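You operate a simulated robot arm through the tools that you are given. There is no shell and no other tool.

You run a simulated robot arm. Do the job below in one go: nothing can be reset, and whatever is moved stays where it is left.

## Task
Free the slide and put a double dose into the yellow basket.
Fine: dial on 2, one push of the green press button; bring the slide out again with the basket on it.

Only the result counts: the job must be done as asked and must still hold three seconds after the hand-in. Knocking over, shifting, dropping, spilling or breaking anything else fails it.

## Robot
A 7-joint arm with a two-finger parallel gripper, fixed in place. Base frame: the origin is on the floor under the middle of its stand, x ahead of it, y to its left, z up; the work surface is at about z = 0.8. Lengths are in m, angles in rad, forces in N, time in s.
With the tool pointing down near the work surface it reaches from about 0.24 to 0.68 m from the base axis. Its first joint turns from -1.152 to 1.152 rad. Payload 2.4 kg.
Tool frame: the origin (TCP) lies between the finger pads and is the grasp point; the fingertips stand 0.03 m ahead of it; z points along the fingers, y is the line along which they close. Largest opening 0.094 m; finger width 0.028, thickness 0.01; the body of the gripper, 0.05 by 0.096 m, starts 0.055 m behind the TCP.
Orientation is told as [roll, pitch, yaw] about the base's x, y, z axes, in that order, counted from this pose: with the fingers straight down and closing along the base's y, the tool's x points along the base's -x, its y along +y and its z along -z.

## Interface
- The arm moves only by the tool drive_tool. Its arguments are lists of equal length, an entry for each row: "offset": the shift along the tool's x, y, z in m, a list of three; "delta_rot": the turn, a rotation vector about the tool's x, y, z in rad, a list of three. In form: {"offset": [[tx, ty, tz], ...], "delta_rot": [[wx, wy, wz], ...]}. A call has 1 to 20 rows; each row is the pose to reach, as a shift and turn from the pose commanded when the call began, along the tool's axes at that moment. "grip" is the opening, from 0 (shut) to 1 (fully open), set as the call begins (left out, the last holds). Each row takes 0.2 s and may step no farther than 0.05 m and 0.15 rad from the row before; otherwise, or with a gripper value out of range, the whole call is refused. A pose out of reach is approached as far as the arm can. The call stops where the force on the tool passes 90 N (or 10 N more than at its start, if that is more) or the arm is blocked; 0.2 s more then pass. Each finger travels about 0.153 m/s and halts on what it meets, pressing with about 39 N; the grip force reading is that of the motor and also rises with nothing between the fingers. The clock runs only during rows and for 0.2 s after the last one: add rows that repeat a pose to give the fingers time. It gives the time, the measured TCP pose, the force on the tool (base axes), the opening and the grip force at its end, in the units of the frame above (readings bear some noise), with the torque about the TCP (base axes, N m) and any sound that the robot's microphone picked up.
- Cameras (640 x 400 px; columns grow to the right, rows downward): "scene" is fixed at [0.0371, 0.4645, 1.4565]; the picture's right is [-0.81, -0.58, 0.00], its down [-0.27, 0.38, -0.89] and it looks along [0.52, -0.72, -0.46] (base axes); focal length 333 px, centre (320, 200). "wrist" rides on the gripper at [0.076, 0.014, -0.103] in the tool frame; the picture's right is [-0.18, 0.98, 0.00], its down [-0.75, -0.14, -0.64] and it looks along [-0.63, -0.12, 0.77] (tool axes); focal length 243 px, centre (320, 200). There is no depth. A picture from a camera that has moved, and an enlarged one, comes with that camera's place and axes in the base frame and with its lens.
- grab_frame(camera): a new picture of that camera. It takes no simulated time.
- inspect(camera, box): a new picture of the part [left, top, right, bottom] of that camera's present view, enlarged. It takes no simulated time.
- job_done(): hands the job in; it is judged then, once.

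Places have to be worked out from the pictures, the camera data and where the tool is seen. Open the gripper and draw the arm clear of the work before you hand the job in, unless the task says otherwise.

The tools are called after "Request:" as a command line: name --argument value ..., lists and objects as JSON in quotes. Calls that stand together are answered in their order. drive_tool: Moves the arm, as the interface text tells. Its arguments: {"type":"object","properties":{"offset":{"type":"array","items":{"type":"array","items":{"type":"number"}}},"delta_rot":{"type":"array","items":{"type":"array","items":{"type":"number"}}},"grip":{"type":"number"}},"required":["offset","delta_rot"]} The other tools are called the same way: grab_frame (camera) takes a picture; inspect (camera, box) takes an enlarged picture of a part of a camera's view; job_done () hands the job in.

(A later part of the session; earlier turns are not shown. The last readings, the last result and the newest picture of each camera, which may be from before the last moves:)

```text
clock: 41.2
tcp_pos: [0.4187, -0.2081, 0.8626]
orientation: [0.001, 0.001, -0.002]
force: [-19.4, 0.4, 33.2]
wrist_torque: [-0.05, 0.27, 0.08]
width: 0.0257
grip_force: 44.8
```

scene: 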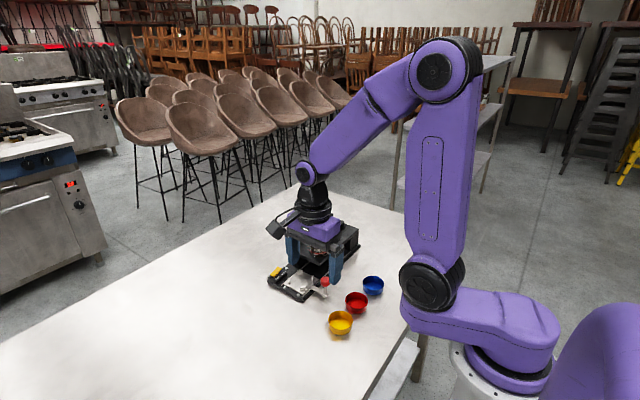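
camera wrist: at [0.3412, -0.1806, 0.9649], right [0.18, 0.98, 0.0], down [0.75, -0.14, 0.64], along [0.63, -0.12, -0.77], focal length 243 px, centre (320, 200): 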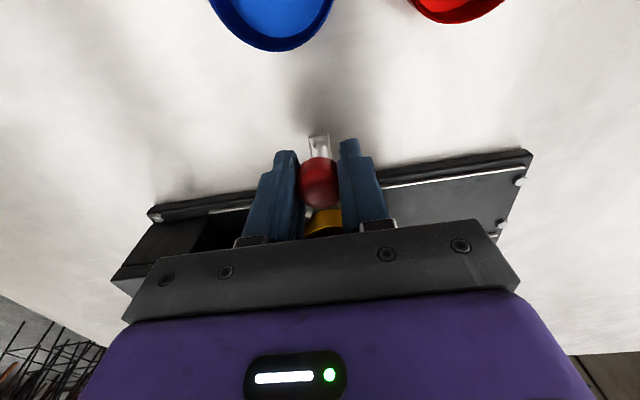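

Still free in y (the x/z forces are just my small misalignments). I relax those and continue.

Request:
drive_tool --offset '[[0.0006, -0.003, -0.0008], [0.0008, -0.007, -0.0008], [0.0008, -0.011, -0.0008], [0.0008, -0.015, -0.0008]]' --delta_rot '[[0, 0, 0], [0, 0, 0], [0, 0, 0], [0, 0, 0]]'

Request:
inspect --camera "scene" --box '[270, 220, 370, 310]'

```text
clock: 42.2
tcp_pos: [0.4183, -0.222, 0.8631]
orientation: [0.0, -0.002, 0.001]
force: [-10.6, 1.2, 6.1]
wrist_torque: [-0.01, 0.81, 0.04]
width: 0.0253
grip_force: 45.4
```

```text
4.44 times, centred on (320, 265) of scene
camera zoom: at [0.0368, 0.4645, 1.4565], right [-0.81, -0.58, 0.0], down [-0.27, 0.38, -0.89], along [0.52, -0.72, -0.46], focal length 1482 px, centre (320, -89)
```

zoom: 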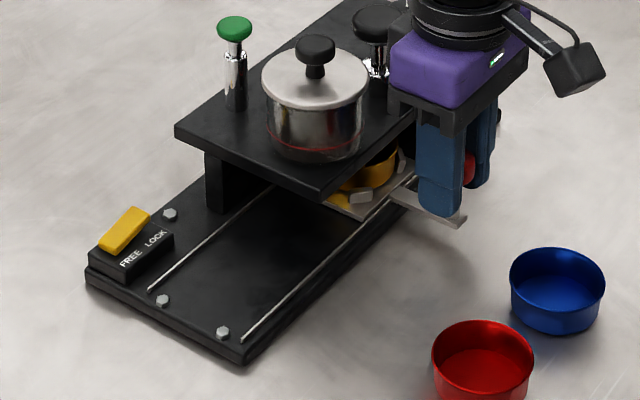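

Still free. I keep pushing inward to find the inner stop.

Request:
drive_tool --offset '[[0.0003, -0.004, 0], [0.0003, -0.008, 0], [0.0003, -0.012, 0]]' --delta_rot '[[0, 0, 0], [0, 0, 0], [0, 0, 0]]'

Request:
drive_tool --offset '[[0, -0.004, 0], [0, -0.008, 0], [0, -0.012, 0]]' --delta_rot '[[0, 0, 0], [0, 0, 0], [0, 0, 0]]'

```text
clock: 43.0
tcp_pos: [0.4183, -0.2343, 0.8623]
orientation: [0.002, -0.001, -0.002]
force: [-12.5, -0.4, -4.4]
wrist_torque: [-0.13, -0.58, 0.15]
width: 0.0253
grip_force: 45.0
```

```text
clock: 43.8
tcp_pos: [0.4181, -0.2479, 0.8612]
orientation: [0.002, 0.002, -0.001]
force: [-15.6, 1.1, -8.3]
wrist_torque: [-0.07, -0.33, -0.04]
width: 0.0257
grip_force: 44.8
```

Still moving freely at y≈−0.248. I continue a little further.

Request:
drive_tool --offset '[[0.0004, -0.004, 0], [0.0005, -0.008, 0], [0.0005, -0.012, 0]]' --delta_rot '[[0, 0, 0], [0, 0, 0], [0, 0, 0]]'

Request:
inspect --camera "scene" --box '[270, 220, 370, 310]'

Request:
grab_frame --camera "wrist"

```text
clock: 44.6
tcp_pos: [0.4182, -0.2555, 0.8631]
orientation: [0.003, 0.002, 0.004]
force: [-9.3, 22.7, 0.6]
wrist_torque: [0.23, -0.94, -0.14]
width: 0.0255
grip_force: 44.6
```

```text
4.44 times, centred on (320, 265) of scene
camera zoom: at [0.0368, 0.4651, 1.4564], right [-0.81, -0.58, 0.0], down [-0.27, 0.38, -0.89], along [0.52, -0.72, -0.46], focal length 1482 px, centre (320, -89)
```

zoom: 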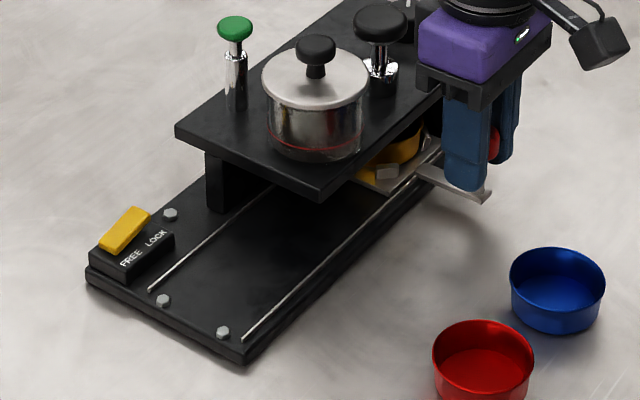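

```text
taken
camera wrist: at [0.3413, -0.2405, 0.9649], right [0.18, 0.98, 0.0], down [0.76, -0.14, 0.64], along [0.63, -0.11, -0.77], focal length 243 px, centre (320, 200)
```

wrist: 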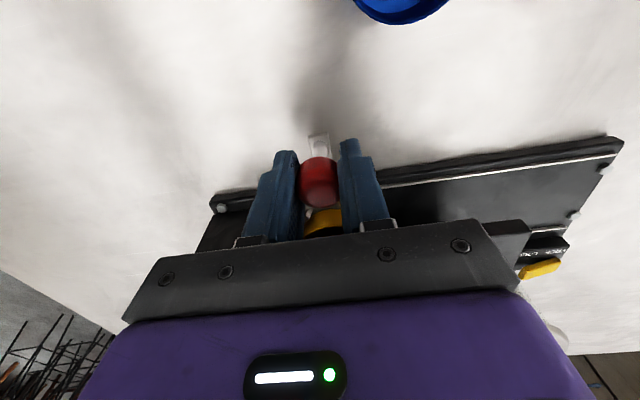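

The inner stop is reached at handle y≈−0.256 (Fy +23 N), which puts the tray under the black plunger rather than under the pot, so I must find where the outlet really is. I release the handle, lift clear, and will look under the platform from the front.

Request:
drive_tool --offset '[[0, 0.0015, 0], [0, 0.0015, 0], [0, 0.0015, 0]]' --delta_rot '[[0, 0, 0], [0, 0, 0], [0, 0, 0]]' --grip 0.64

Request:
drive_tool --offset '[[0, 0, -0.02], [0, 0, -0.05], [0, 0, -0.09], [0, 0, -0.13], [0, 0, -0.17]]' --delta_rot '[[0, 0, 0], [0, 0, 0], [0, 0, 0], [0, 0, 0], [0, 0, 0]]'

Request:
inspect --camera "scene" --box '[270, 210, 370, 310]'

Request:
grab_frame --camera "wrist"

```text
clock: 45.4
tcp_pos: [0.4189, -0.2584, 0.8623]
orientation: [-0.001, -0.002, 0.0]
force: [0.3, -0.2, -1.1]
wrist_torque: [0.0, -0.02, -0.04]
width: 0.0602
grip_force: 0.0
```

```text
clock: 46.6
tcp_pos: [0.4153, -0.2578, 1.0313]
orientation: [0.0, 0.0, 0.0]
force: [0.4, 1.1, 0.3]
wrist_torque: [-0.01, -0.02, -0.01]
width: 0.0604
grip_force: 0.0
```

```text
4.00 times, centred on (320, 260) of scene
camera zoom: at [0.0371, 0.4645, 1.4565], right [-0.81, -0.58, 0.0], down [-0.27, 0.38, -0.89], along [0.52, -0.72, -0.46], focal length 1334 px, centre (320, -40)
```

zoom: 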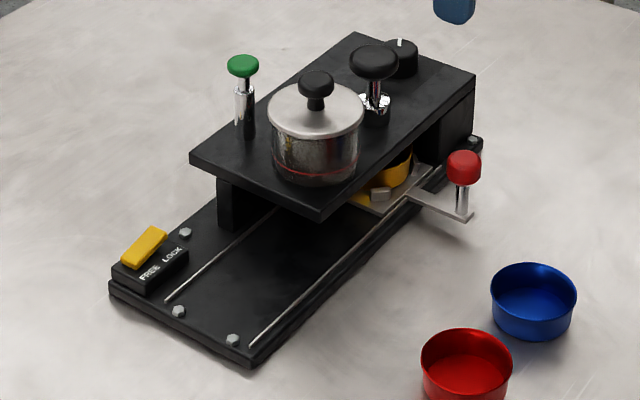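

```text
taken
camera wrist: at [0.3384, -0.2422, 1.1334], right [0.18, 0.98, 0.0], down [0.75, -0.14, 0.64], along [0.63, -0.12, -0.77], focal length 243 px, centre (320, 200)
```

wrist: 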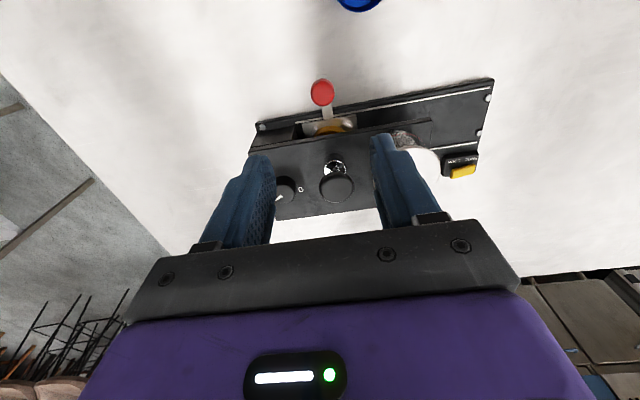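

The slide stays at its inner stop. I now move to the front of the machine (yaw −90°) at a safe height in preparation for a low look under the platform.

Request:
drive_tool --offset '[[-0.0064, 0.0289, 0], [-0.0129, 0.0578, 0], [-0.0193, 0.0867, 0], [-0.0257, 0.1156, 0], [-0.0321, 0.1445, 0], [-0.0386, 0.1733, 0], [-0.045, 0.2022, 0], [-0.0514, 0.2311, 0], [-0.0579, 0.26, 0], [-0.0643, 0.2889, 0], [-0.0707, 0.3178, 0]]' --delta_rot '[[0, 0, 0.1428], [0, 0, 0.2856], [0, 0, 0.4284], [0, 0, 0.5712], [0, 0, 0.714], [0, 0, 0.8568], [0, 0, 0.9996], [0, 0, 1.1424], [0, 0, 1.2852], [0, 0, 1.428], [0, 0, 1.5708]]' --grip 1

Request:
grab_frame --camera "wrist"

```text
clock: 49.0
tcp_pos: [0.4873, 0.0598, 1.032]
orientation: [0.0, 0.001, -1.573]
force: [-0.4, 0.6, 0.4]
wrist_torque: [0.01, -0.01, 0.0]
width: 0.094
grip_force: 0.2
```

```text
taken
camera wrist: at [0.5015, 0.1366, 1.1346], right [0.98, -0.19, 0.0], down [-0.14, -0.75, 0.64], along [-0.12, -0.63, -0.77], focal length 243 px, centre (320, 200)
```

wrist: 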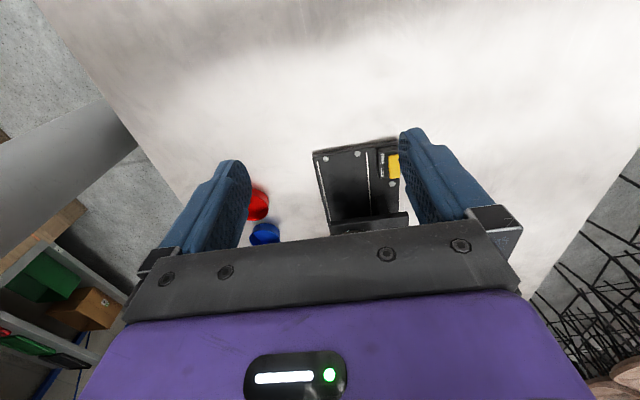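

I tilt the tool by 60° so that the camera looks along −y just above horizontal, while lowering part way.

Request:
drive_tool --offset '[[0, 0, 0.012], [0, 0, 0.025], [0, 0, 0.037], [0, 0, 0.05], [0, 0, 0.062], [0, 0, 0.075], [0, 0, 0.088], [0, 0, 0.1]]' --delta_rot '[[0, -0.1309, 0], [0, -0.2618, 0], [0, -0.3927, 0], [0, -0.5236, 0], [0, -0.6545, 0], [0, -0.7854, 0], [0, -0.9163, 0], [0, -1.047, 0]]'

Request:
grab_frame --camera "wrist"

Request:
grab_frame --camera "scene"

```text
clock: 50.8
tcp_pos: [0.4877, 0.0608, 0.9323]
orientation: [0.006, -1.048, -1.576]
force: [0.6, 0.0, -0.6]
wrist_torque: [0.0, 0.01, 0.02]
width: 0.0937
grip_force: 0.0
```

```text
taken
camera wrist: at [0.5014, 0.1894, 0.918], right [0.98, -0.09, 0.16], down [-0.14, 0.18, 0.97], along [-0.12, -0.98, 0.16], focal length 243 px, centre (320, 200)
```

wrist: 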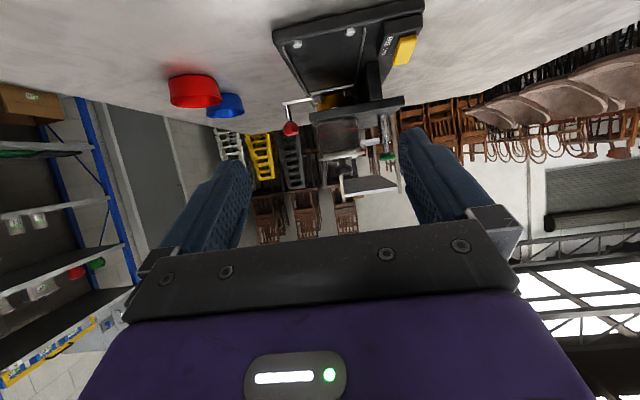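

```text
taken
```

scene: 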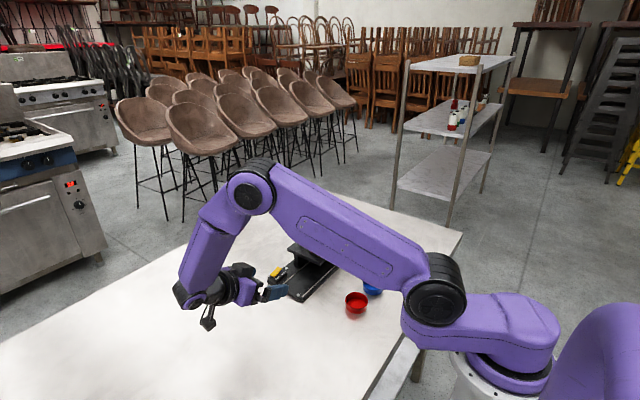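

The tilted view works (it is upside-down). I zoom on the platform's underside from here first, then lower if needed.

Request:
inspect --camera "wrist" --box '[270, 60, 420, 210]'

Request:
drive_tool --offset '[[0.026, 0, 0.015], [0.052, 0, 0.03]]' --delta_rot '[[0, 0, 0], [0, 0, 0]]'

Request:
grab_frame --camera "wrist"

Request:
inspect --camera "wrist" --box '[270, 100, 420, 200]'

```text
2.67 times, centred on (345, 135) of wrist
camera zoom: at [0.5014, 0.1894, 0.918], right [0.98, -0.09, 0.16], down [-0.14, 0.18, 0.97], along [-0.12, -0.98, 0.16], focal length 647 px, centre (253, 373)
```

zoom: 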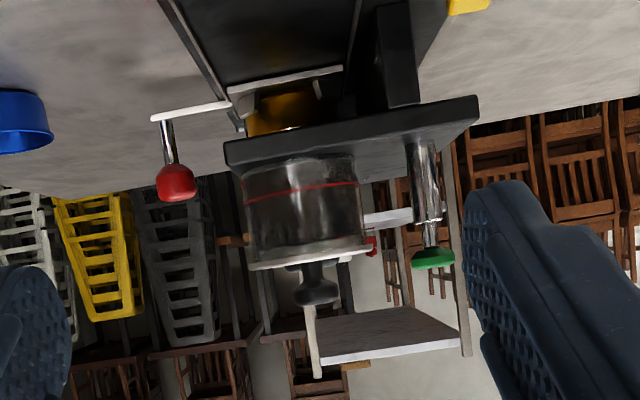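

```text
clock: 51.4
tcp_pos: [0.4886, 0.062, 0.8722]
orientation: [0.004, -1.047, -1.575]
force: [1.0, -1.0, 0.1]
wrist_torque: [0.01, 0.0, -0.02]
width: 0.0941
grip_force: 0.0
```

```text
taken
camera wrist: at [0.5025, 0.1892, 0.8564], right [0.98, -0.09, 0.16], down [-0.14, 0.18, 0.97], along [-0.12, -0.98, 0.16], focal length 243 px, centre (320, 200)
```

wrist: 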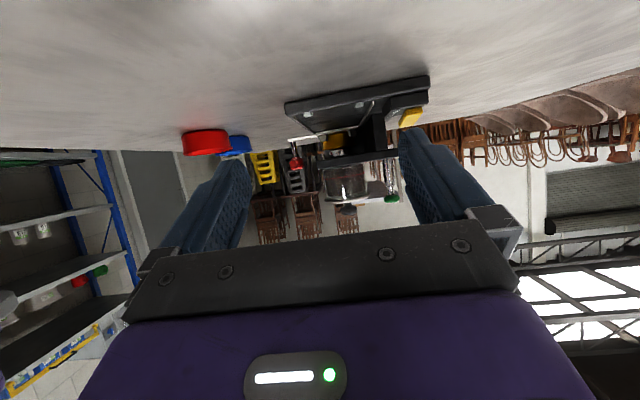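

```text
4.00 times, centred on (345, 150) of wrist
camera zoom: at [0.5025, 0.1892, 0.8564], right [0.98, -0.09, 0.16], down [-0.14, 0.18, 0.97], along [-0.12, -0.98, 0.16], focal length 970 px, centre (220, 400)
```

zoom: 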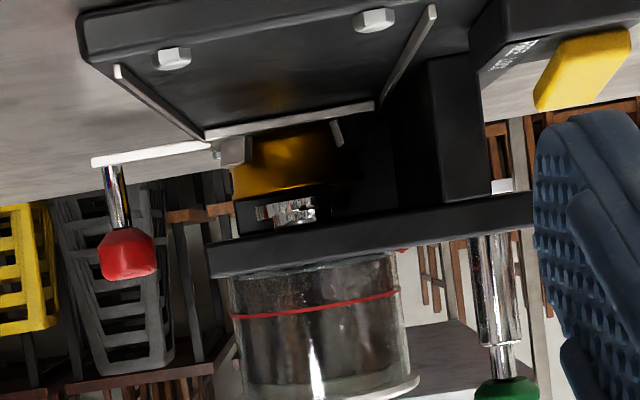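

Something chrome hangs under the platform just above the basket. I zoom in on it.

Request:
inspect --camera "wrist" --box '[320, 130, 370, 170]'

Request:
inspect --camera "wrist" --box '[310, 120, 400, 180]'

```text
10.00 times, centred on (345, 150) of wrist
camera zoom: at [0.5025, 0.1892, 0.8564], right [0.98, -0.09, 0.16], down [-0.14, 0.18, 0.97], along [-0.12, -0.98, 0.16], focal length 2426 px, centre (70, 700)
```

zoom: 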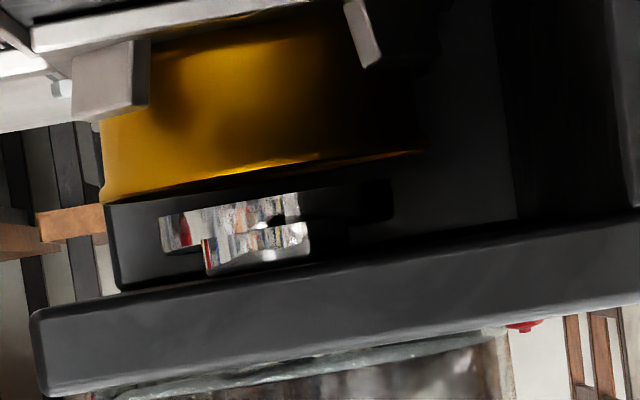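

```text
6.67 times, centred on (355, 150) of wrist
camera zoom: at [0.5025, 0.1892, 0.8564], right [0.98, -0.09, 0.16], down [-0.14, 0.18, 0.97], along [-0.12, -0.98, 0.16], focal length 1618 px, centre (87, 533)
```

zoom: 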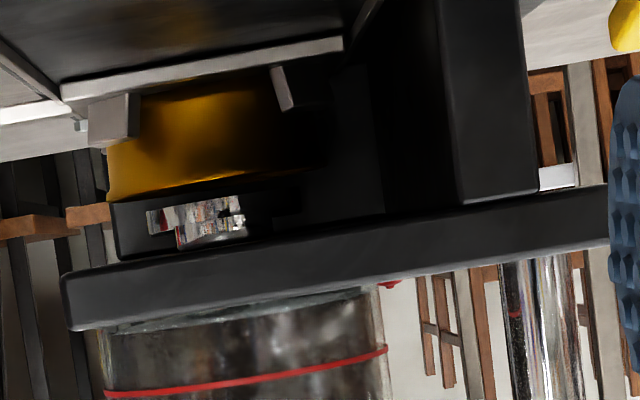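

I see two chrome parts under the deck: a nearer, small nozzle and a farther, wider disc low over the basket (like a tamper foot under the black knob). I shift sideways and slightly lower to triangulate their depths.

Request:
drive_tool --offset '[[0.003, -0.03, 0.002], [0.007, -0.06, 0.004], [0.007, -0.06, 0.004]]' --delta_rot '[[0, 0, 0], [0, 0, 0], [0, 0, 0]]'

Request:
grab_frame --camera "wrist"

Request:
inspect --camera "wrist" --box '[350, 120, 430, 180]'

```text
clock: 52.2
tcp_pos: [0.4287, 0.0602, 0.8643]
orientation: [0.002, -1.049, -1.573]
force: [0.0, -0.5, 0.3]
wrist_torque: [0.0, -0.01, 0.02]
width: 0.0939
grip_force: 0.0
```

```text
taken
camera wrist: at [0.4429, 0.1882, 0.8496], right [0.98, -0.09, 0.16], down [-0.14, 0.18, 0.97], along [-0.12, -0.98, 0.16], focal length 243 px, centre (320, 200)
```

wrist: 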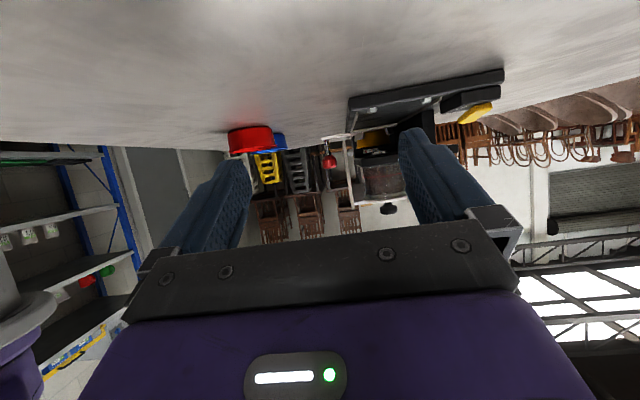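

```text
6.67 times, centred on (390, 150) of wrist
camera zoom: at [0.4429, 0.1882, 0.8496], right [0.98, -0.09, 0.16], down [-0.14, 0.18, 0.97], along [-0.12, -0.98, 0.16], focal length 1618 px, centre (-147, 533)
```

zoom: 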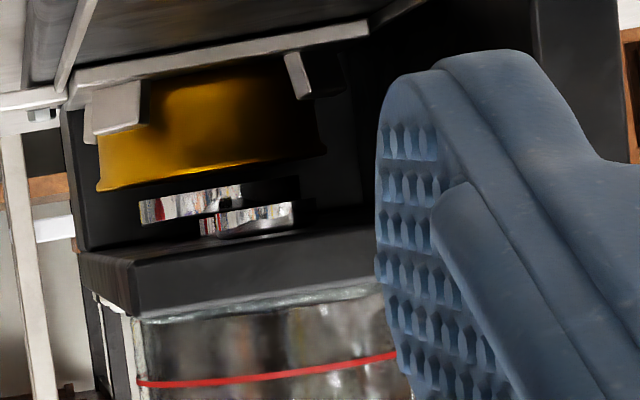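

Request:
inspect --camera "wrist" --box '[362, 135, 402, 160]'

```text
16.00 times, centred on (382, 148) of wrist
camera zoom: at [0.4429, 0.1882, 0.8496], right [0.98, -0.09, 0.16], down [-0.14, 0.18, 0.97], along [-0.12, -0.98, 0.16], focal length 3882 px, centre (-672, 1040)
```

zoom: 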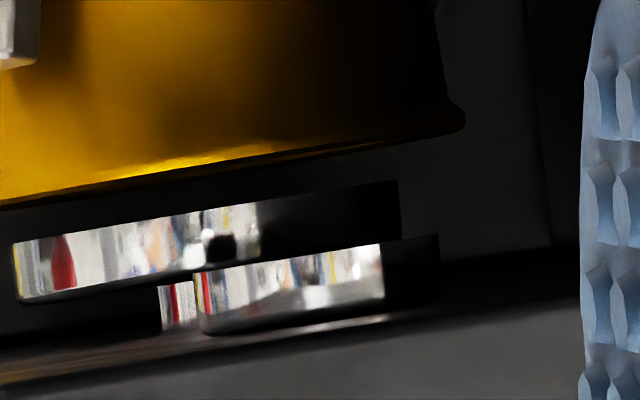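

Triangulation: the wide chrome disc is a tamper foot at y≈−0.257 (the inner stop), and the small nozzle under the pot is at (≈0.4995, ≈−0.178). So the dose must be given with the basket under the pot at y≈−0.178, mid-travel. I raise and un-tilt the tool.

Request:
drive_tool --offset '[[-0.0346, 0, -0.02], [-0.0693, 0, -0.04], [-0.1039, 0, -0.06], [-0.1039, 0, -0.06], [-0.1039, 0, -0.06], [-0.1126, 0, -0.065], [-0.1212, 0, -0.07], [-0.1299, 0, -0.075], [-0.1386, 0, -0.08], [-0.1472, 0, -0.085], [-0.1472, 0, -0.085]]' --delta_rot '[[0, 0, 0], [0, 0, 0], [0, 0.1309, 0], [0, 0.2618, 0], [0, 0.3927, 0], [0, 0.5236, 0], [0, 0.6545, 0], [0, 0.7854, 0], [0, 0.9163, 0], [0, 1.047, 0], [0, 1.047, 0]]'

Request:
grab_frame --camera "wrist"

Request:
grab_frame --camera "scene"

```text
clock: 54.6
tcp_pos: [0.429, 0.06, 1.0342]
orientation: [0.001, 0.001, -1.571]
force: [0.3, 0.8, -0.4]
wrist_torque: [-0.02, 0.0, 0.04]
width: 0.094
grip_force: 0.0
```

```text
taken
camera wrist: at [0.4426, 0.1382, 1.1369], right [0.98, -0.18, 0.0], down [-0.14, -0.75, 0.64], along [-0.12, -0.63, -0.77], focal length 243 px, centre (320, 200)
```

wrist: 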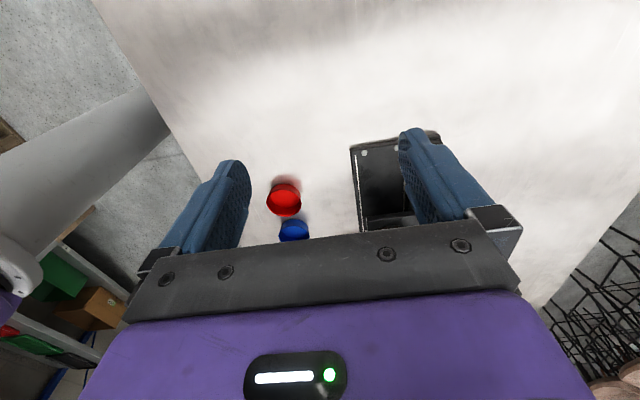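

```text
taken
```

scene: 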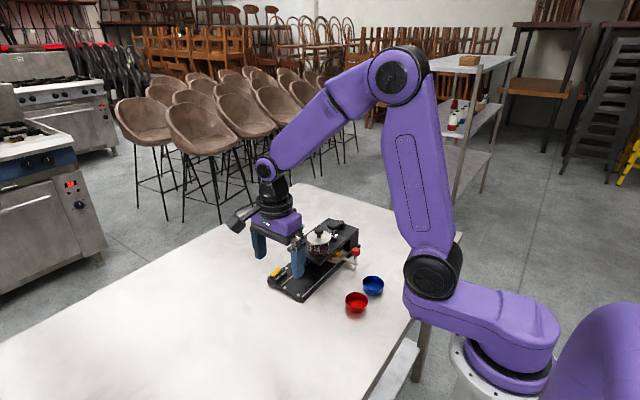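

Upright again. I go back above the handle at its inner position (≈(0.417, −0.256)), turning to yaw 0.

Request:
drive_tool --offset '[[-0.0287, -0.001, 0], [-0.0575, -0.002, 0], [-0.0862, -0.003, 0], [-0.1149, -0.004, 0], [-0.1436, -0.005, 0], [-0.1724, -0.006, 0], [-0.2011, -0.007, 0], [-0.2298, -0.008, 0], [-0.2585, -0.009, 0], [-0.2873, -0.01, 0], [-0.316, -0.011, 0], [-0.316, -0.011, 0.03], [-0.316, -0.011, 0.05], [-0.316, -0.011, 0.05]]' --delta_rot '[[0, 0, -0.1428], [0, 0, -0.2856], [0, 0, -0.4284], [0, 0, -0.5712], [0, 0, -0.714], [0, 0, -0.8568], [0, 0, -0.9996], [0, 0, -1.1424], [0, 0, -1.2852], [0, 0, -1.428], [0, 0, -1.5708], [0, 0, -1.5708], [0, 0, -1.5708], [0, 0, -1.5708]]' --grip 0.64

Request:
grab_frame --camera "wrist"

Request:
inspect --camera "wrist" --box '[270, 80, 370, 150]'

```text
clock: 57.6
tcp_pos: [0.416, -0.2551, 0.9843]
orientation: [0.001, -0.002, 0.0]
force: [0.8, 0.0, -0.9]
wrist_torque: [-0.04, 0.0, 0.03]
width: 0.0602
grip_force: 0.1
```

```text
taken
camera wrist: at [0.3388, -0.2396, 1.0865], right [0.18, 0.98, 0.0], down [0.75, -0.14, 0.64], along [0.63, -0.12, -0.77], focal length 243 px, centre (320, 200)
```

wrist: 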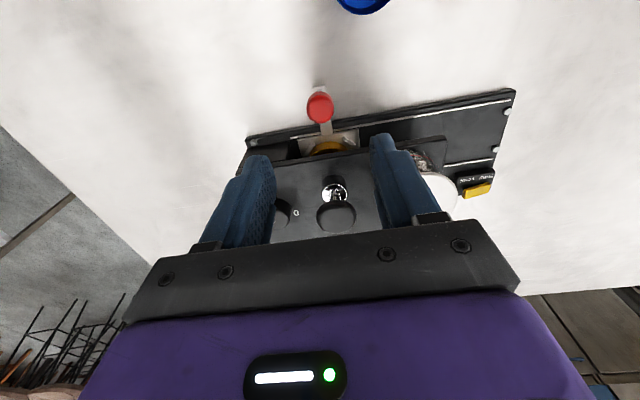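

```text
5.71 times, centred on (320, 115) of wrist
camera zoom: at [0.3388, -0.2396, 1.0865], right [0.18, 0.98, 0.0], down [0.75, -0.14, 0.64], along [0.63, -0.12, -0.77], focal length 1386 px, centre (320, 686)
```

zoom: 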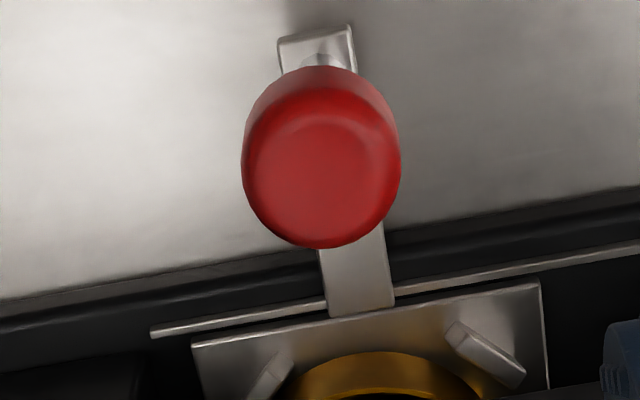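

The knob is at ≈(0.416, −0.254). I descend around it and grip.

Request:
drive_tool --offset '[[-0.0005, 0.001, 0.035], [-0.0005, 0.001, 0.07], [-0.0005, 0.001, 0.1], [-0.0005, 0.001, 0.117], [-0.0005, 0.001, 0.122], [-0.0005, 0.001, 0.122]]' --delta_rot '[[0, 0, 0], [0, 0, 0], [0, 0, 0], [0, 0, 0], [0, 0, 0], [0, 0, 0]]' --grip 0.64

Request:
drive_tool --offset '[[0, 0, 0], [0, 0, 0], [0, 0, 0]]' --delta_rot '[[0, 0, 0], [0, 0, 0], [0, 0, 0]]' --grip 0

Request:
inspect --camera "wrist" --box '[240, 100, 400, 210]'

```text
clock: 59.0
tcp_pos: [0.4168, -0.2558, 0.8634]
orientation: [0.0, -0.001, 0.001]
force: [-0.1, -0.1, 0.5]
wrist_torque: [0.0, -0.02, 0.03]
width: 0.0604
grip_force: 0.1
```

```text
clock: 59.8
tcp_pos: [0.4171, -0.2549, 0.8648]
orientation: [0.001, -0.001, 0.0]
force: [1.1, 1.6, -3.1]
wrist_torque: [0.01, -0.1, -0.06]
width: 0.0253
grip_force: 45.1
```

```text
3.64 times, centred on (320, 155) of wrist
camera zoom: at [0.3403, -0.2398, 0.9662], right [0.18, 0.98, 0.0], down [0.75, -0.14, 0.64], along [0.63, -0.12, -0.77], focal length 882 px, centre (320, 364)
```

zoom: 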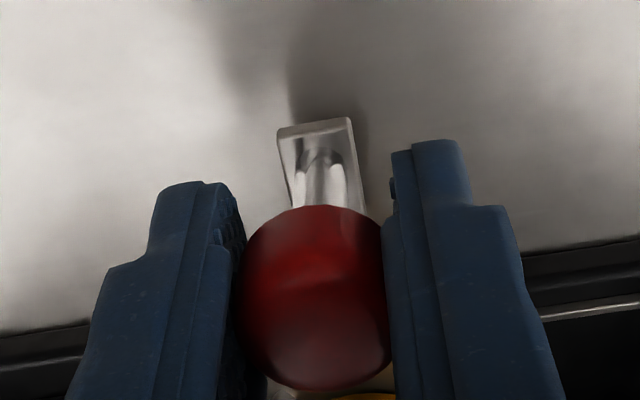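

Gripped at y≈−0.255. I pull the slide outward by 0.078 m so the basket comes under the nozzle (handle y≈−0.177).

Request:
drive_tool --offset '[[0, 0.008, 0], [0, 0.018, 0], [0, 0.028, 0], [0, 0.038, 0], [0, 0.048, 0], [0, 0.058, 0], [0, 0.068, 0], [0, 0.075, 0], [0, 0.078, 0], [0, 0.078, 0]]' --delta_rot '[[0, 0, 0], [0, 0, 0], [0, 0, 0], [0, 0, 0], [0, 0, 0], [0, 0, 0], [0, 0, 0], [0, 0, 0], [0, 0, 0], [0, 0, 0]]'

Request:
inspect --camera "scene" --box '[280, 220, 360, 290]'

Request:
grab_frame --camera "wrist"

```text
clock: 62.0
tcp_pos: [0.4177, -0.1755, 0.8625]
orientation: [0.001, -0.003, -0.001]
force: [-9.1, -0.9, 17.6]
wrist_torque: [-0.07, -0.54, 0.04]
width: 0.0253
grip_force: 44.9
```

```text
5.71 times, centred on (320, 255) of scene
camera zoom: at [0.0366, 0.4645, 1.4565], right [-0.81, -0.58, 0.0], down [-0.27, 0.38, -0.89], along [0.52, -0.72, -0.46], focal length 1905 px, centre (320, -114)
```

zoom: 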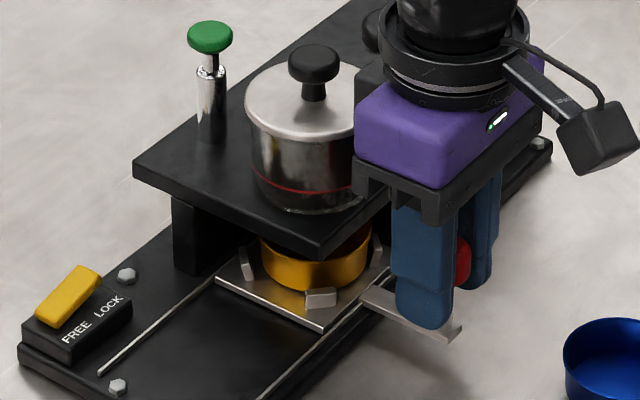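

```text
taken
camera wrist: at [0.3408, -0.1612, 0.9645], right [0.18, 0.98, 0.0], down [0.75, -0.14, 0.64], along [0.63, -0.12, -0.77], focal length 243 px, centre (320, 200)
```

wrist: 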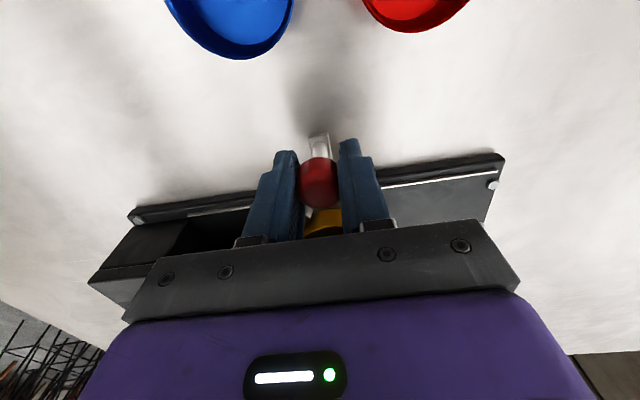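

Basket (u≈316) and pot (u≈315) line up in the scene view, so the basket sits under the nozzle. I release the handle gently and lift clear.

Request:
drive_tool --offset '[[0, 0, -0.0006], [0, 0, -0.0006], [0, 0, -0.0006]]' --delta_rot '[[0, 0, 0], [0, 0, 0], [0, 0, 0]]' --grip 0.64

Request:
drive_tool --offset '[[0, 0, -0.02], [0, 0, -0.05], [0, 0, -0.09], [0, 0, -0.13], [0, 0, -0.16]]' --delta_rot '[[0, 0, 0], [0, 0, 0], [0, 0, 0], [0, 0, 0], [0, 0, 0]]'

Request:
inspect --camera "scene" --box '[280, 220, 360, 290]'

Request:
grab_frame --camera "wrist"

```text
clock: 62.8
tcp_pos: [0.419, -0.1768, 0.8649]
orientation: [-0.002, -0.002, 0.0]
force: [0.3, -0.6, 0.0]
wrist_torque: [0.0, 0.0, -0.04]
width: 0.0602
grip_force: 0.0
```

```text
clock: 64.0
tcp_pos: [0.4184, -0.1783, 1.0238]
orientation: [0.0, -0.002, 0.0]
force: [0.6, -0.7, 0.4]
wrist_torque: [-0.01, -0.03, 0.01]
width: 0.0602
grip_force: 0.1
```

```text
5.71 times, centred on (320, 255) of scene
camera zoom: at [0.0371, 0.4645, 1.4565], right [-0.81, -0.58, 0.0], down [-0.27, 0.38, -0.89], along [0.52, -0.72, -0.46], focal length 1905 px, centre (320, -114)
```

zoom: 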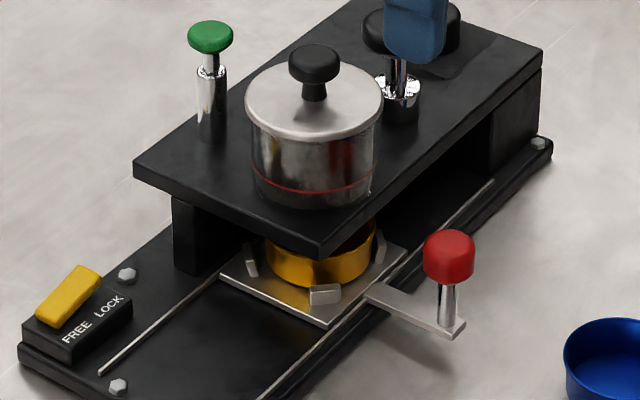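

```text
taken
camera wrist: at [0.3415, -0.1636, 1.1259], right [0.18, 0.98, 0.0], down [0.75, -0.14, 0.64], along [0.63, -0.12, -0.77], focal length 243 px, centre (320, 200)
```

wrist: 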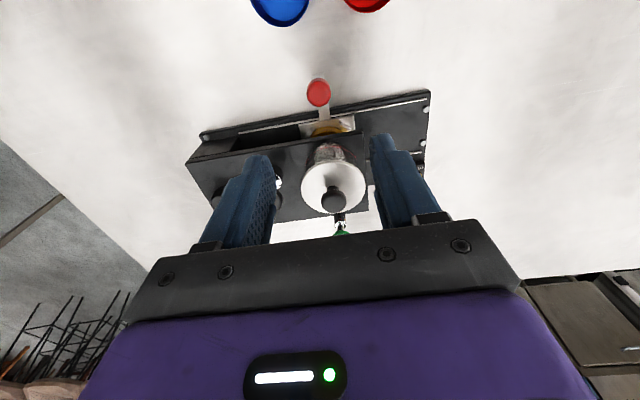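

I check the slide's resting place and the pot/nozzle relation from the wrist camera.

Request:
inspect --camera "wrist" --box '[280, 70, 380, 145]'

Request:
inspect --camera "wrist" --box '[280, 120, 400, 240]'

```text
5.33 times, centred on (330, 108) of wrist
camera zoom: at [0.3415, -0.1636, 1.1259], right [0.18, 0.98, 0.0], down [0.75, -0.14, 0.64], along [0.63, -0.12, -0.77], focal length 1294 px, centre (267, 693)
```

zoom: 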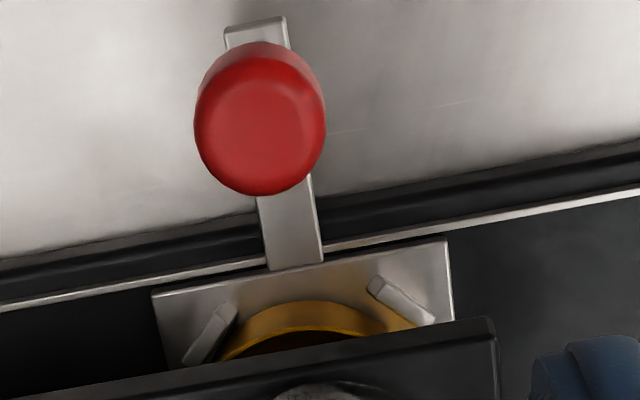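

```text
3.33 times, centred on (340, 180) of wrist
camera zoom: at [0.3415, -0.1636, 1.1259], right [0.18, 0.98, 0.0], down [0.75, -0.14, 0.64], along [0.63, -0.12, -0.77], focal length 809 px, centre (253, 267)
```

zoom: 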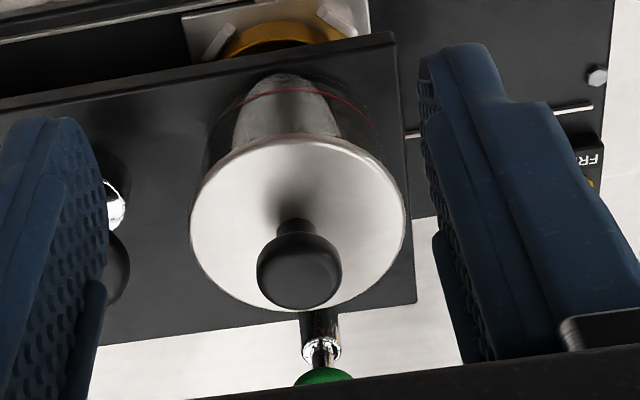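

Tray centre y≈−0.1785 and pot centre y≈−0.179 agree. Next, the green button at about (0.563, −0.179), cap top z≈0.937: I move above it with closed fingers.

Request:
drive_tool --offset '[[-0.036, 0, 0], [-0.072, 0, 0], [-0.108, 0, 0], [-0.1446, 0, 0], [-0.1446, 0, 0]]' --delta_rot '[[0, 0, 0], [0, 0, 0], [0, 0, 0], [0, 0, 0], [0, 0, 0]]' --grip 0

Request:
grab_frame --camera "wrist"

Request:
inspect --camera "wrist" --box '[270, 80, 370, 170]'

Request:
inspect --camera "scene" --box '[270, 190, 350, 260]'

```text
clock: 65.2
tcp_pos: [0.5619, -0.1757, 1.0229]
orientation: [0.001, -0.002, 0.001]
force: [-0.6, 0.4, 0.0]
wrist_torque: [0.01, -0.01, 0.04]
width: 0.0
grip_force: 33.0
```

```text
taken
camera wrist: at [0.4851, -0.1619, 1.124], right [0.18, 0.98, 0.0], down [0.75, -0.14, 0.64], along [0.63, -0.12, -0.77], focal length 243 px, centre (320, 200)
```

wrist: 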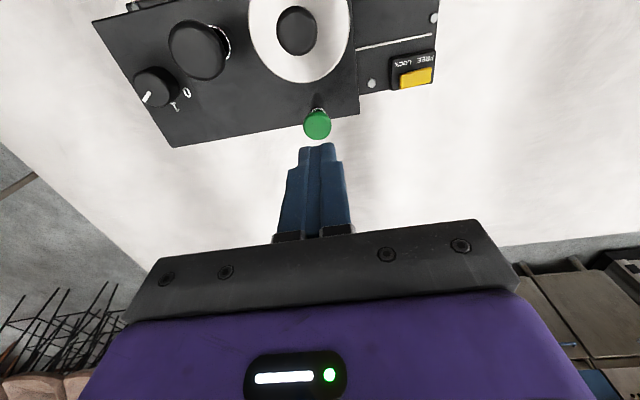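

```text
4.44 times, centred on (320, 125) of wrist
camera zoom: at [0.4851, -0.1619, 1.124], right [0.18, 0.98, 0.0], down [0.75, -0.14, 0.64], along [0.63, -0.12, -0.77], focal length 1078 px, centre (320, 533)
```

zoom: 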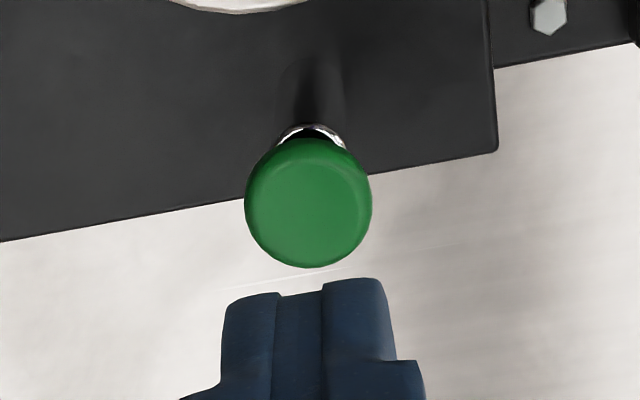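

```text
5.71 times, centred on (310, 225) of scene
camera zoom: at [0.0371, 0.4645, 1.4565], right [-0.81, -0.58, 0.0], down [-0.27, 0.38, -0.89], along [0.52, -0.72, -0.46], focal length 1905 px, centre (377, 57)
```

zoom: 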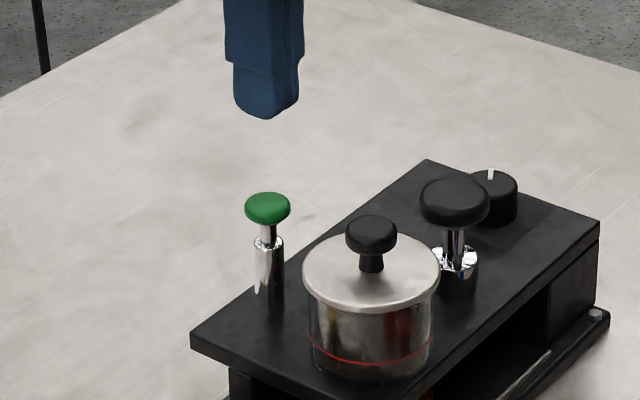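

The green cap is at ≈(0.5645, −0.1788). I shift ~3 mm and come down to about 1 cm above it.

Request:
drive_tool --offset '[[-0.0025, -0.0022, 0.02], [-0.0025, -0.0022, 0.038], [-0.0025, -0.0022, 0.045], [-0.0025, -0.0022, 0.045]]' --delta_rot '[[0, 0, 0], [0, 0, 0], [0, 0, 0], [0, 0, 0]]' --grip 0

Request:
inspect --camera "wrist" --box '[270, 80, 370, 170]'

Request:
inspect --camera "scene" --box '[280, 205, 330, 255]'

```text
clock: 66.2
tcp_pos: [0.5647, -0.1794, 0.9779]
orientation: [0.0, -0.001, -0.002]
force: [0.3, -0.5, 0.3]
wrist_torque: [-0.02, 0.01, 0.01]
width: 0.0
grip_force: 33.2
```

```text
4.44 times, centred on (320, 125) of wrist
camera zoom: at [0.4881, -0.164, 1.0799], right [0.18, 0.98, 0.0], down [0.75, -0.14, 0.64], along [0.63, -0.12, -0.77], focal length 1078 px, centre (320, 533)
```

zoom: 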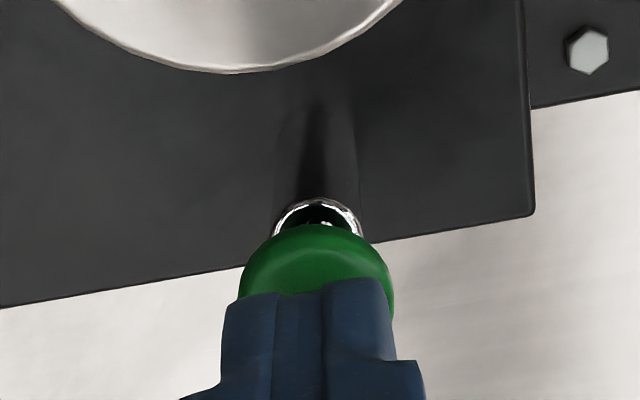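

```text
8.00 times, centred on (305, 230) of scene
camera zoom: at [0.0371, 0.4645, 1.4565], right [-0.81, -0.58, 0.0], down [-0.27, 0.38, -0.89], along [0.52, -0.72, -0.46], focal length 2667 px, centre (440, -40)
```

zoom: 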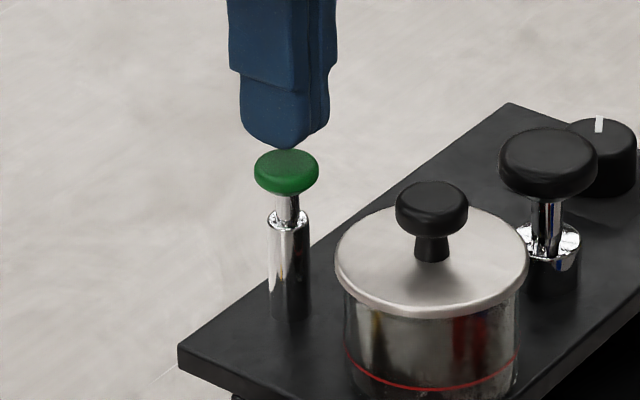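

The tips are centred just above the green cap. I press down in one continuous push, in small steps.

Request:
drive_tool --offset '[[0, 0, 0.004], [0, 0, 0.008], [0, 0, 0.011], [0, 0, 0.013], [0, 0, 0.015]]' --delta_rot '[[0, 0, 0], [0, 0, 0], [0, 0, 0], [0, 0, 0], [0, 0, 0]]'

Request:
inspect --camera "scene" --box '[280, 205, 330, 255]'

```text
clock: 67.4
tcp_pos: [0.5661, -0.1787, 0.9627]
orientation: [0.0, -0.001, 0.0]
force: [-0.4, 0.2, 1.9]
wrist_torque: [0.0, -0.02, -0.01]
width: 0.0
grip_force: 33.0
```

```text
8.00 times, centred on (305, 230) of scene
camera zoom: at [0.0371, 0.4644, 1.4565], right [-0.81, -0.58, 0.0], down [-0.27, 0.38, -0.89], along [0.52, -0.72, -0.46], focal length 2667 px, centre (440, -40)
```

zoom: 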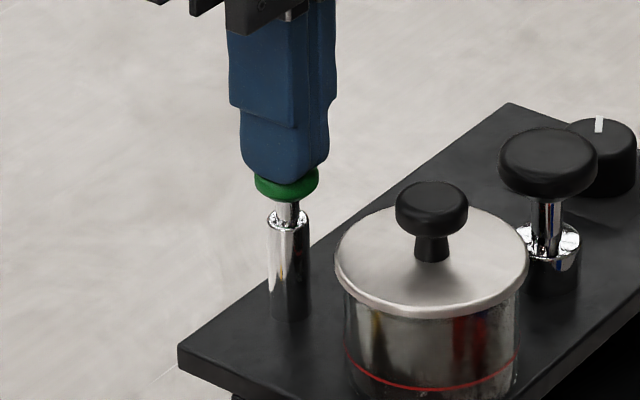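

Just in contact (~2 N). I keep pushing steadily downward.

Request:
drive_tool --offset '[[0, 0, 0.0015], [0, 0, 0.003], [0, 0, 0.0045], [0, 0, 0.006]]' --delta_rot '[[0, 0, 0], [0, 0, 0], [0, 0, 0], [0, 0, 0]]'

Request:
inspect --camera "scene" --box '[280, 205, 330, 255]'

```text
clock: 68.4
tcp_pos: [0.5652, -0.1784, 0.9565]
orientation: [0.0, -0.001, 0.001]
force: [-1.0, 0.5, 3.1]
wrist_torque: [-0.03, 0.0, -0.03]
width: 0.0
grip_force: 32.5
heard: click
```

```text
8.00 times, centred on (305, 230) of scene
camera zoom: at [0.0371, 0.4645, 1.4565], right [-0.81, -0.58, 0.0], down [-0.27, 0.38, -0.89], along [0.52, -0.72, -0.46], focal length 2667 px, centre (440, -40)
```

zoom: 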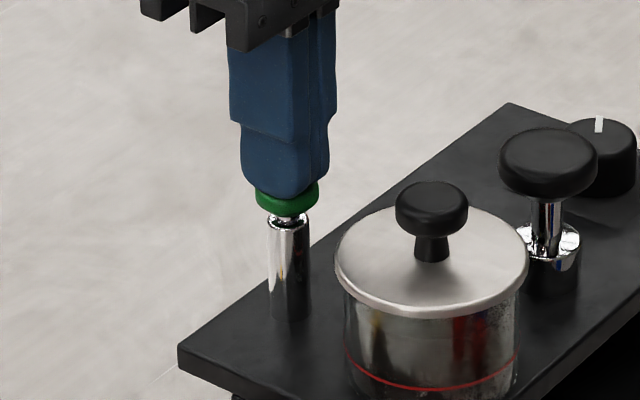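

A click was heard: the press is registered. I lift straight off once and wait a little for the dose to fall.

Request:
drive_tool --offset '[[0, 0, -0.01], [0, 0, -0.03], [0, 0, -0.06], [0, 0, -0.07], [0, 0, -0.07], [0, 0, -0.07], [0, 0, -0.07], [0, 0, -0.07]]' --delta_rot '[[0, 0, 0], [0, 0, 0], [0, 0, 0], [0, 0, 0], [0, 0, 0], [0, 0, 0], [0, 0, 0], [0, 0, 0]]'

Request:
inspect --camera "scene" --box '[280, 205, 360, 290]'

Request:
inspect --camera "scene" --box '[305, 255, 345, 285]'

```text
clock: 70.2
tcp_pos: [0.5651, -0.1782, 1.0269]
orientation: [-0.001, -0.002, 0.0]
force: [-0.3, -0.4, 0.2]
wrist_torque: [-0.03, -0.01, 0.04]
width: 0.0
grip_force: 33.0
```

```text
4.71 times, centred on (320, 248) of scene
camera zoom: at [0.0371, 0.4645, 1.4565], right [-0.81, -0.58, 0.0], down [-0.27, 0.38, -0.89], along [0.52, -0.72, -0.46], focal length 1569 px, centre (320, -24)
```

zoom: 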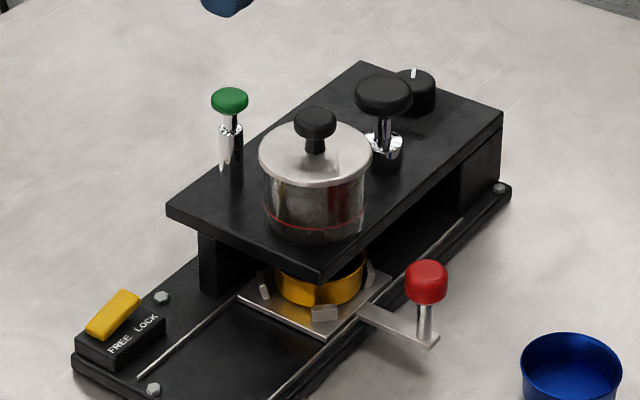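

```text
13.33 times, centred on (325, 270) of scene
camera zoom: at [0.0371, 0.4645, 1.4565], right [-0.81, -0.58, 0.0], down [-0.27, 0.38, -0.89], along [0.52, -0.72, -0.46], focal length 4445 px, centre (253, -733)
```

zoom: 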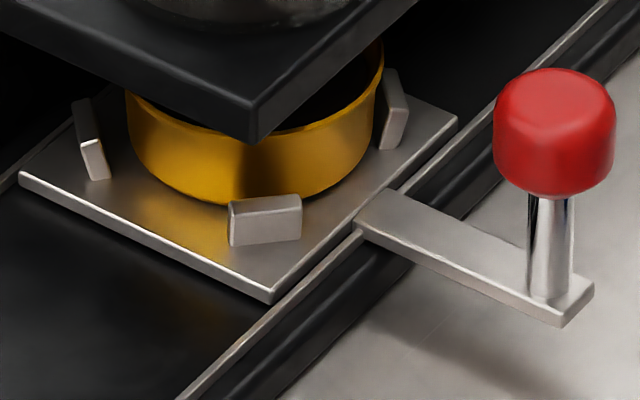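

The green cap is back up and no spill is visible. I return above the red handle with the fingers opened to 6 cm.

Request:
drive_tool --offset '[[0.037, 0.0002, 0], [0.074, 0.0004, 0], [0.111, 0.0006, 0], [0.148, 0.0008, 0], [0.148, 0.0008, 0.02], [0.148, 0.0008, 0.05], [0.148, 0.0008, 0.05]]' --delta_rot '[[0, 0, 0], [0, 0, 0], [0, 0, 0], [0, 0, 0], [0, 0, 0], [0, 0, 0], [0, 0, 0]]' --grip 0.64

Request:
inspect --camera "wrist" --box '[270, 70, 370, 145]'

```text
clock: 71.8
tcp_pos: [0.4159, -0.1794, 0.9756]
orientation: [0.0, -0.005, 0.0]
force: [-0.1, 0.4, -0.5]
wrist_torque: [0.0, 0.01, 0.03]
width: 0.0603
grip_force: 0.0
```

```text
5.33 times, centred on (320, 108) of wrist
camera zoom: at [0.339, -0.1636, 1.0778], right [0.18, 0.98, 0.0], down [0.75, -0.14, 0.64], along [0.63, -0.12, -0.77], focal length 1294 px, centre (320, 693)
```

zoom: 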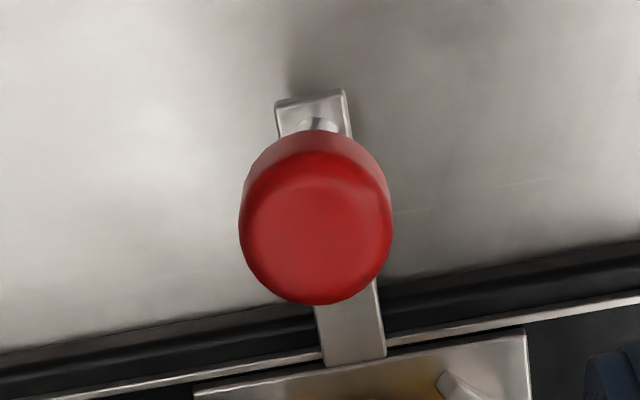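

The knob is centred under the TCP (≈(0.416, −0.178)). I descend and grip it.

Request:
drive_tool --offset '[[-0.0008, 0.0006, 0.035], [-0.0008, 0.0006, 0.07], [-0.0008, 0.0006, 0.095], [-0.0008, 0.0006, 0.108], [-0.0008, 0.0006, 0.1125], [-0.0008, 0.0006, 0.1125]]' --delta_rot '[[0, 0, 0], [0, 0, 0], [0, 0, 0], [0, 0, 0], [0, 0, 0], [0, 0, 0]]' --grip 0.64

Request:
drive_tool --offset '[[0, 0, 0], [0, 0, 0], [0, 0, 0]]' --delta_rot '[[0, 0, 0], [0, 0, 0], [0, 0, 0]]' --grip 0

```text
clock: 73.2
tcp_pos: [0.4162, -0.1778, 0.8639]
orientation: [0.001, -0.001, 0.0]
force: [-0.4, -0.3, -0.8]
wrist_torque: [-0.01, -0.01, 0.01]
width: 0.0601
grip_force: 0.1
```

```text
clock: 74.0
tcp_pos: [0.4176, -0.1785, 0.8653]
orientation: [0.0, -0.002, -0.002]
force: [0.0, -2.9, -3.7]
wrist_torque: [-0.06, -0.48, -0.17]
width: 0.0253
grip_force: 45.0
```

Gripped. I pull the slide out gently toward +y.

Request:
drive_tool --offset '[[0, 0.004, 0], [0, 0.01, 0], [0, 0.018, 0], [0, 0.026, 0], [0, 0.034, 0], [0, 0.042, 0], [0, 0.05, 0], [0, 0.058, 0], [0, 0.066, 0], [0, 0.073, 0], [0, 0.079, 0], [0, 0.082, 0]]' --delta_rot '[[0, 0, 0], [0, 0, 0], [0, 0, 0], [0, 0, 0], [0, 0, 0], [0, 0, 0], [0, 0, 0], [0, 0, 0], [0, 0, 0], [0, 0, 0], [0, 0, 0], [0, 0, 0]]'

Request:
inspect --camera "scene" --box '[270, 220, 370, 310]'

```text
clock: 76.6
tcp_pos: [0.4174, -0.0948, 0.8641]
orientation: [-0.001, -0.001, -0.001]
force: [-8.5, 0.9, 11.4]
wrist_torque: [0.02, 0.06, -0.02]
width: 0.0255
grip_force: 45.5
```

```text
4.44 times, centred on (320, 265) of scene
camera zoom: at [0.0368, 0.4645, 1.4565], right [-0.81, -0.58, 0.0], down [-0.27, 0.38, -0.89], along [0.52, -0.72, -0.46], focal length 1482 px, centre (320, -89)
```

zoom: 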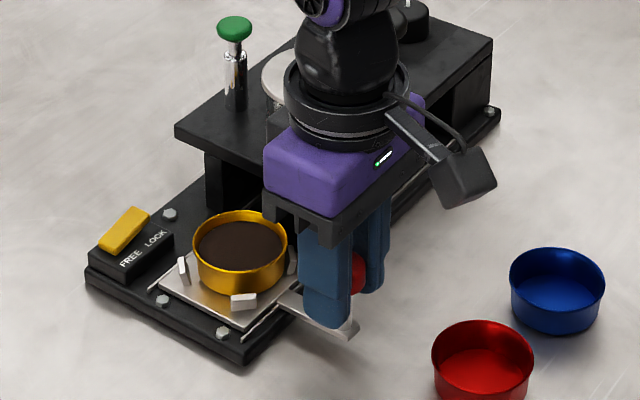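

The basket is filled with the brown dose and is back out on the slide. I pull the last couple of millimetres to confirm the outer stop.

Request:
drive_tool --offset '[[0.0003, 0.0015, -0.0003], [0.0003, 0.003, -0.0003], [0.0003, 0.003, -0.0003]]' --delta_rot '[[0, 0, 0], [0, 0, 0], [0, 0, 0]]'

Request:
inspect --camera "scene" --box '[280, 250, 340, 300]'

```text
clock: 77.4
tcp_pos: [0.419, -0.0956, 0.8657]
orientation: [0.0, 0.0, -0.007]
force: [-4.0, -28.8, -20.4]
wrist_torque: [-0.34, 0.08, 0.13]
width: 0.0256
grip_force: 45.1
```

```text
8.00 times, centred on (310, 275) of scene
camera zoom: at [0.0374, 0.4637, 1.4568], right [-0.81, -0.58, 0.0], down [-0.27, 0.38, -0.89], along [0.52, -0.72, -0.46], focal length 2667 px, centre (400, -400)
```

zoom: 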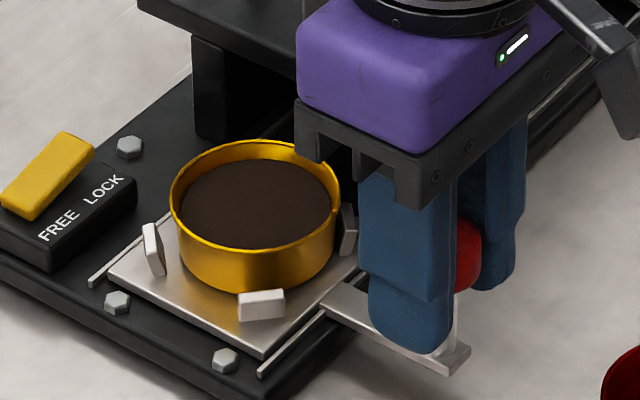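

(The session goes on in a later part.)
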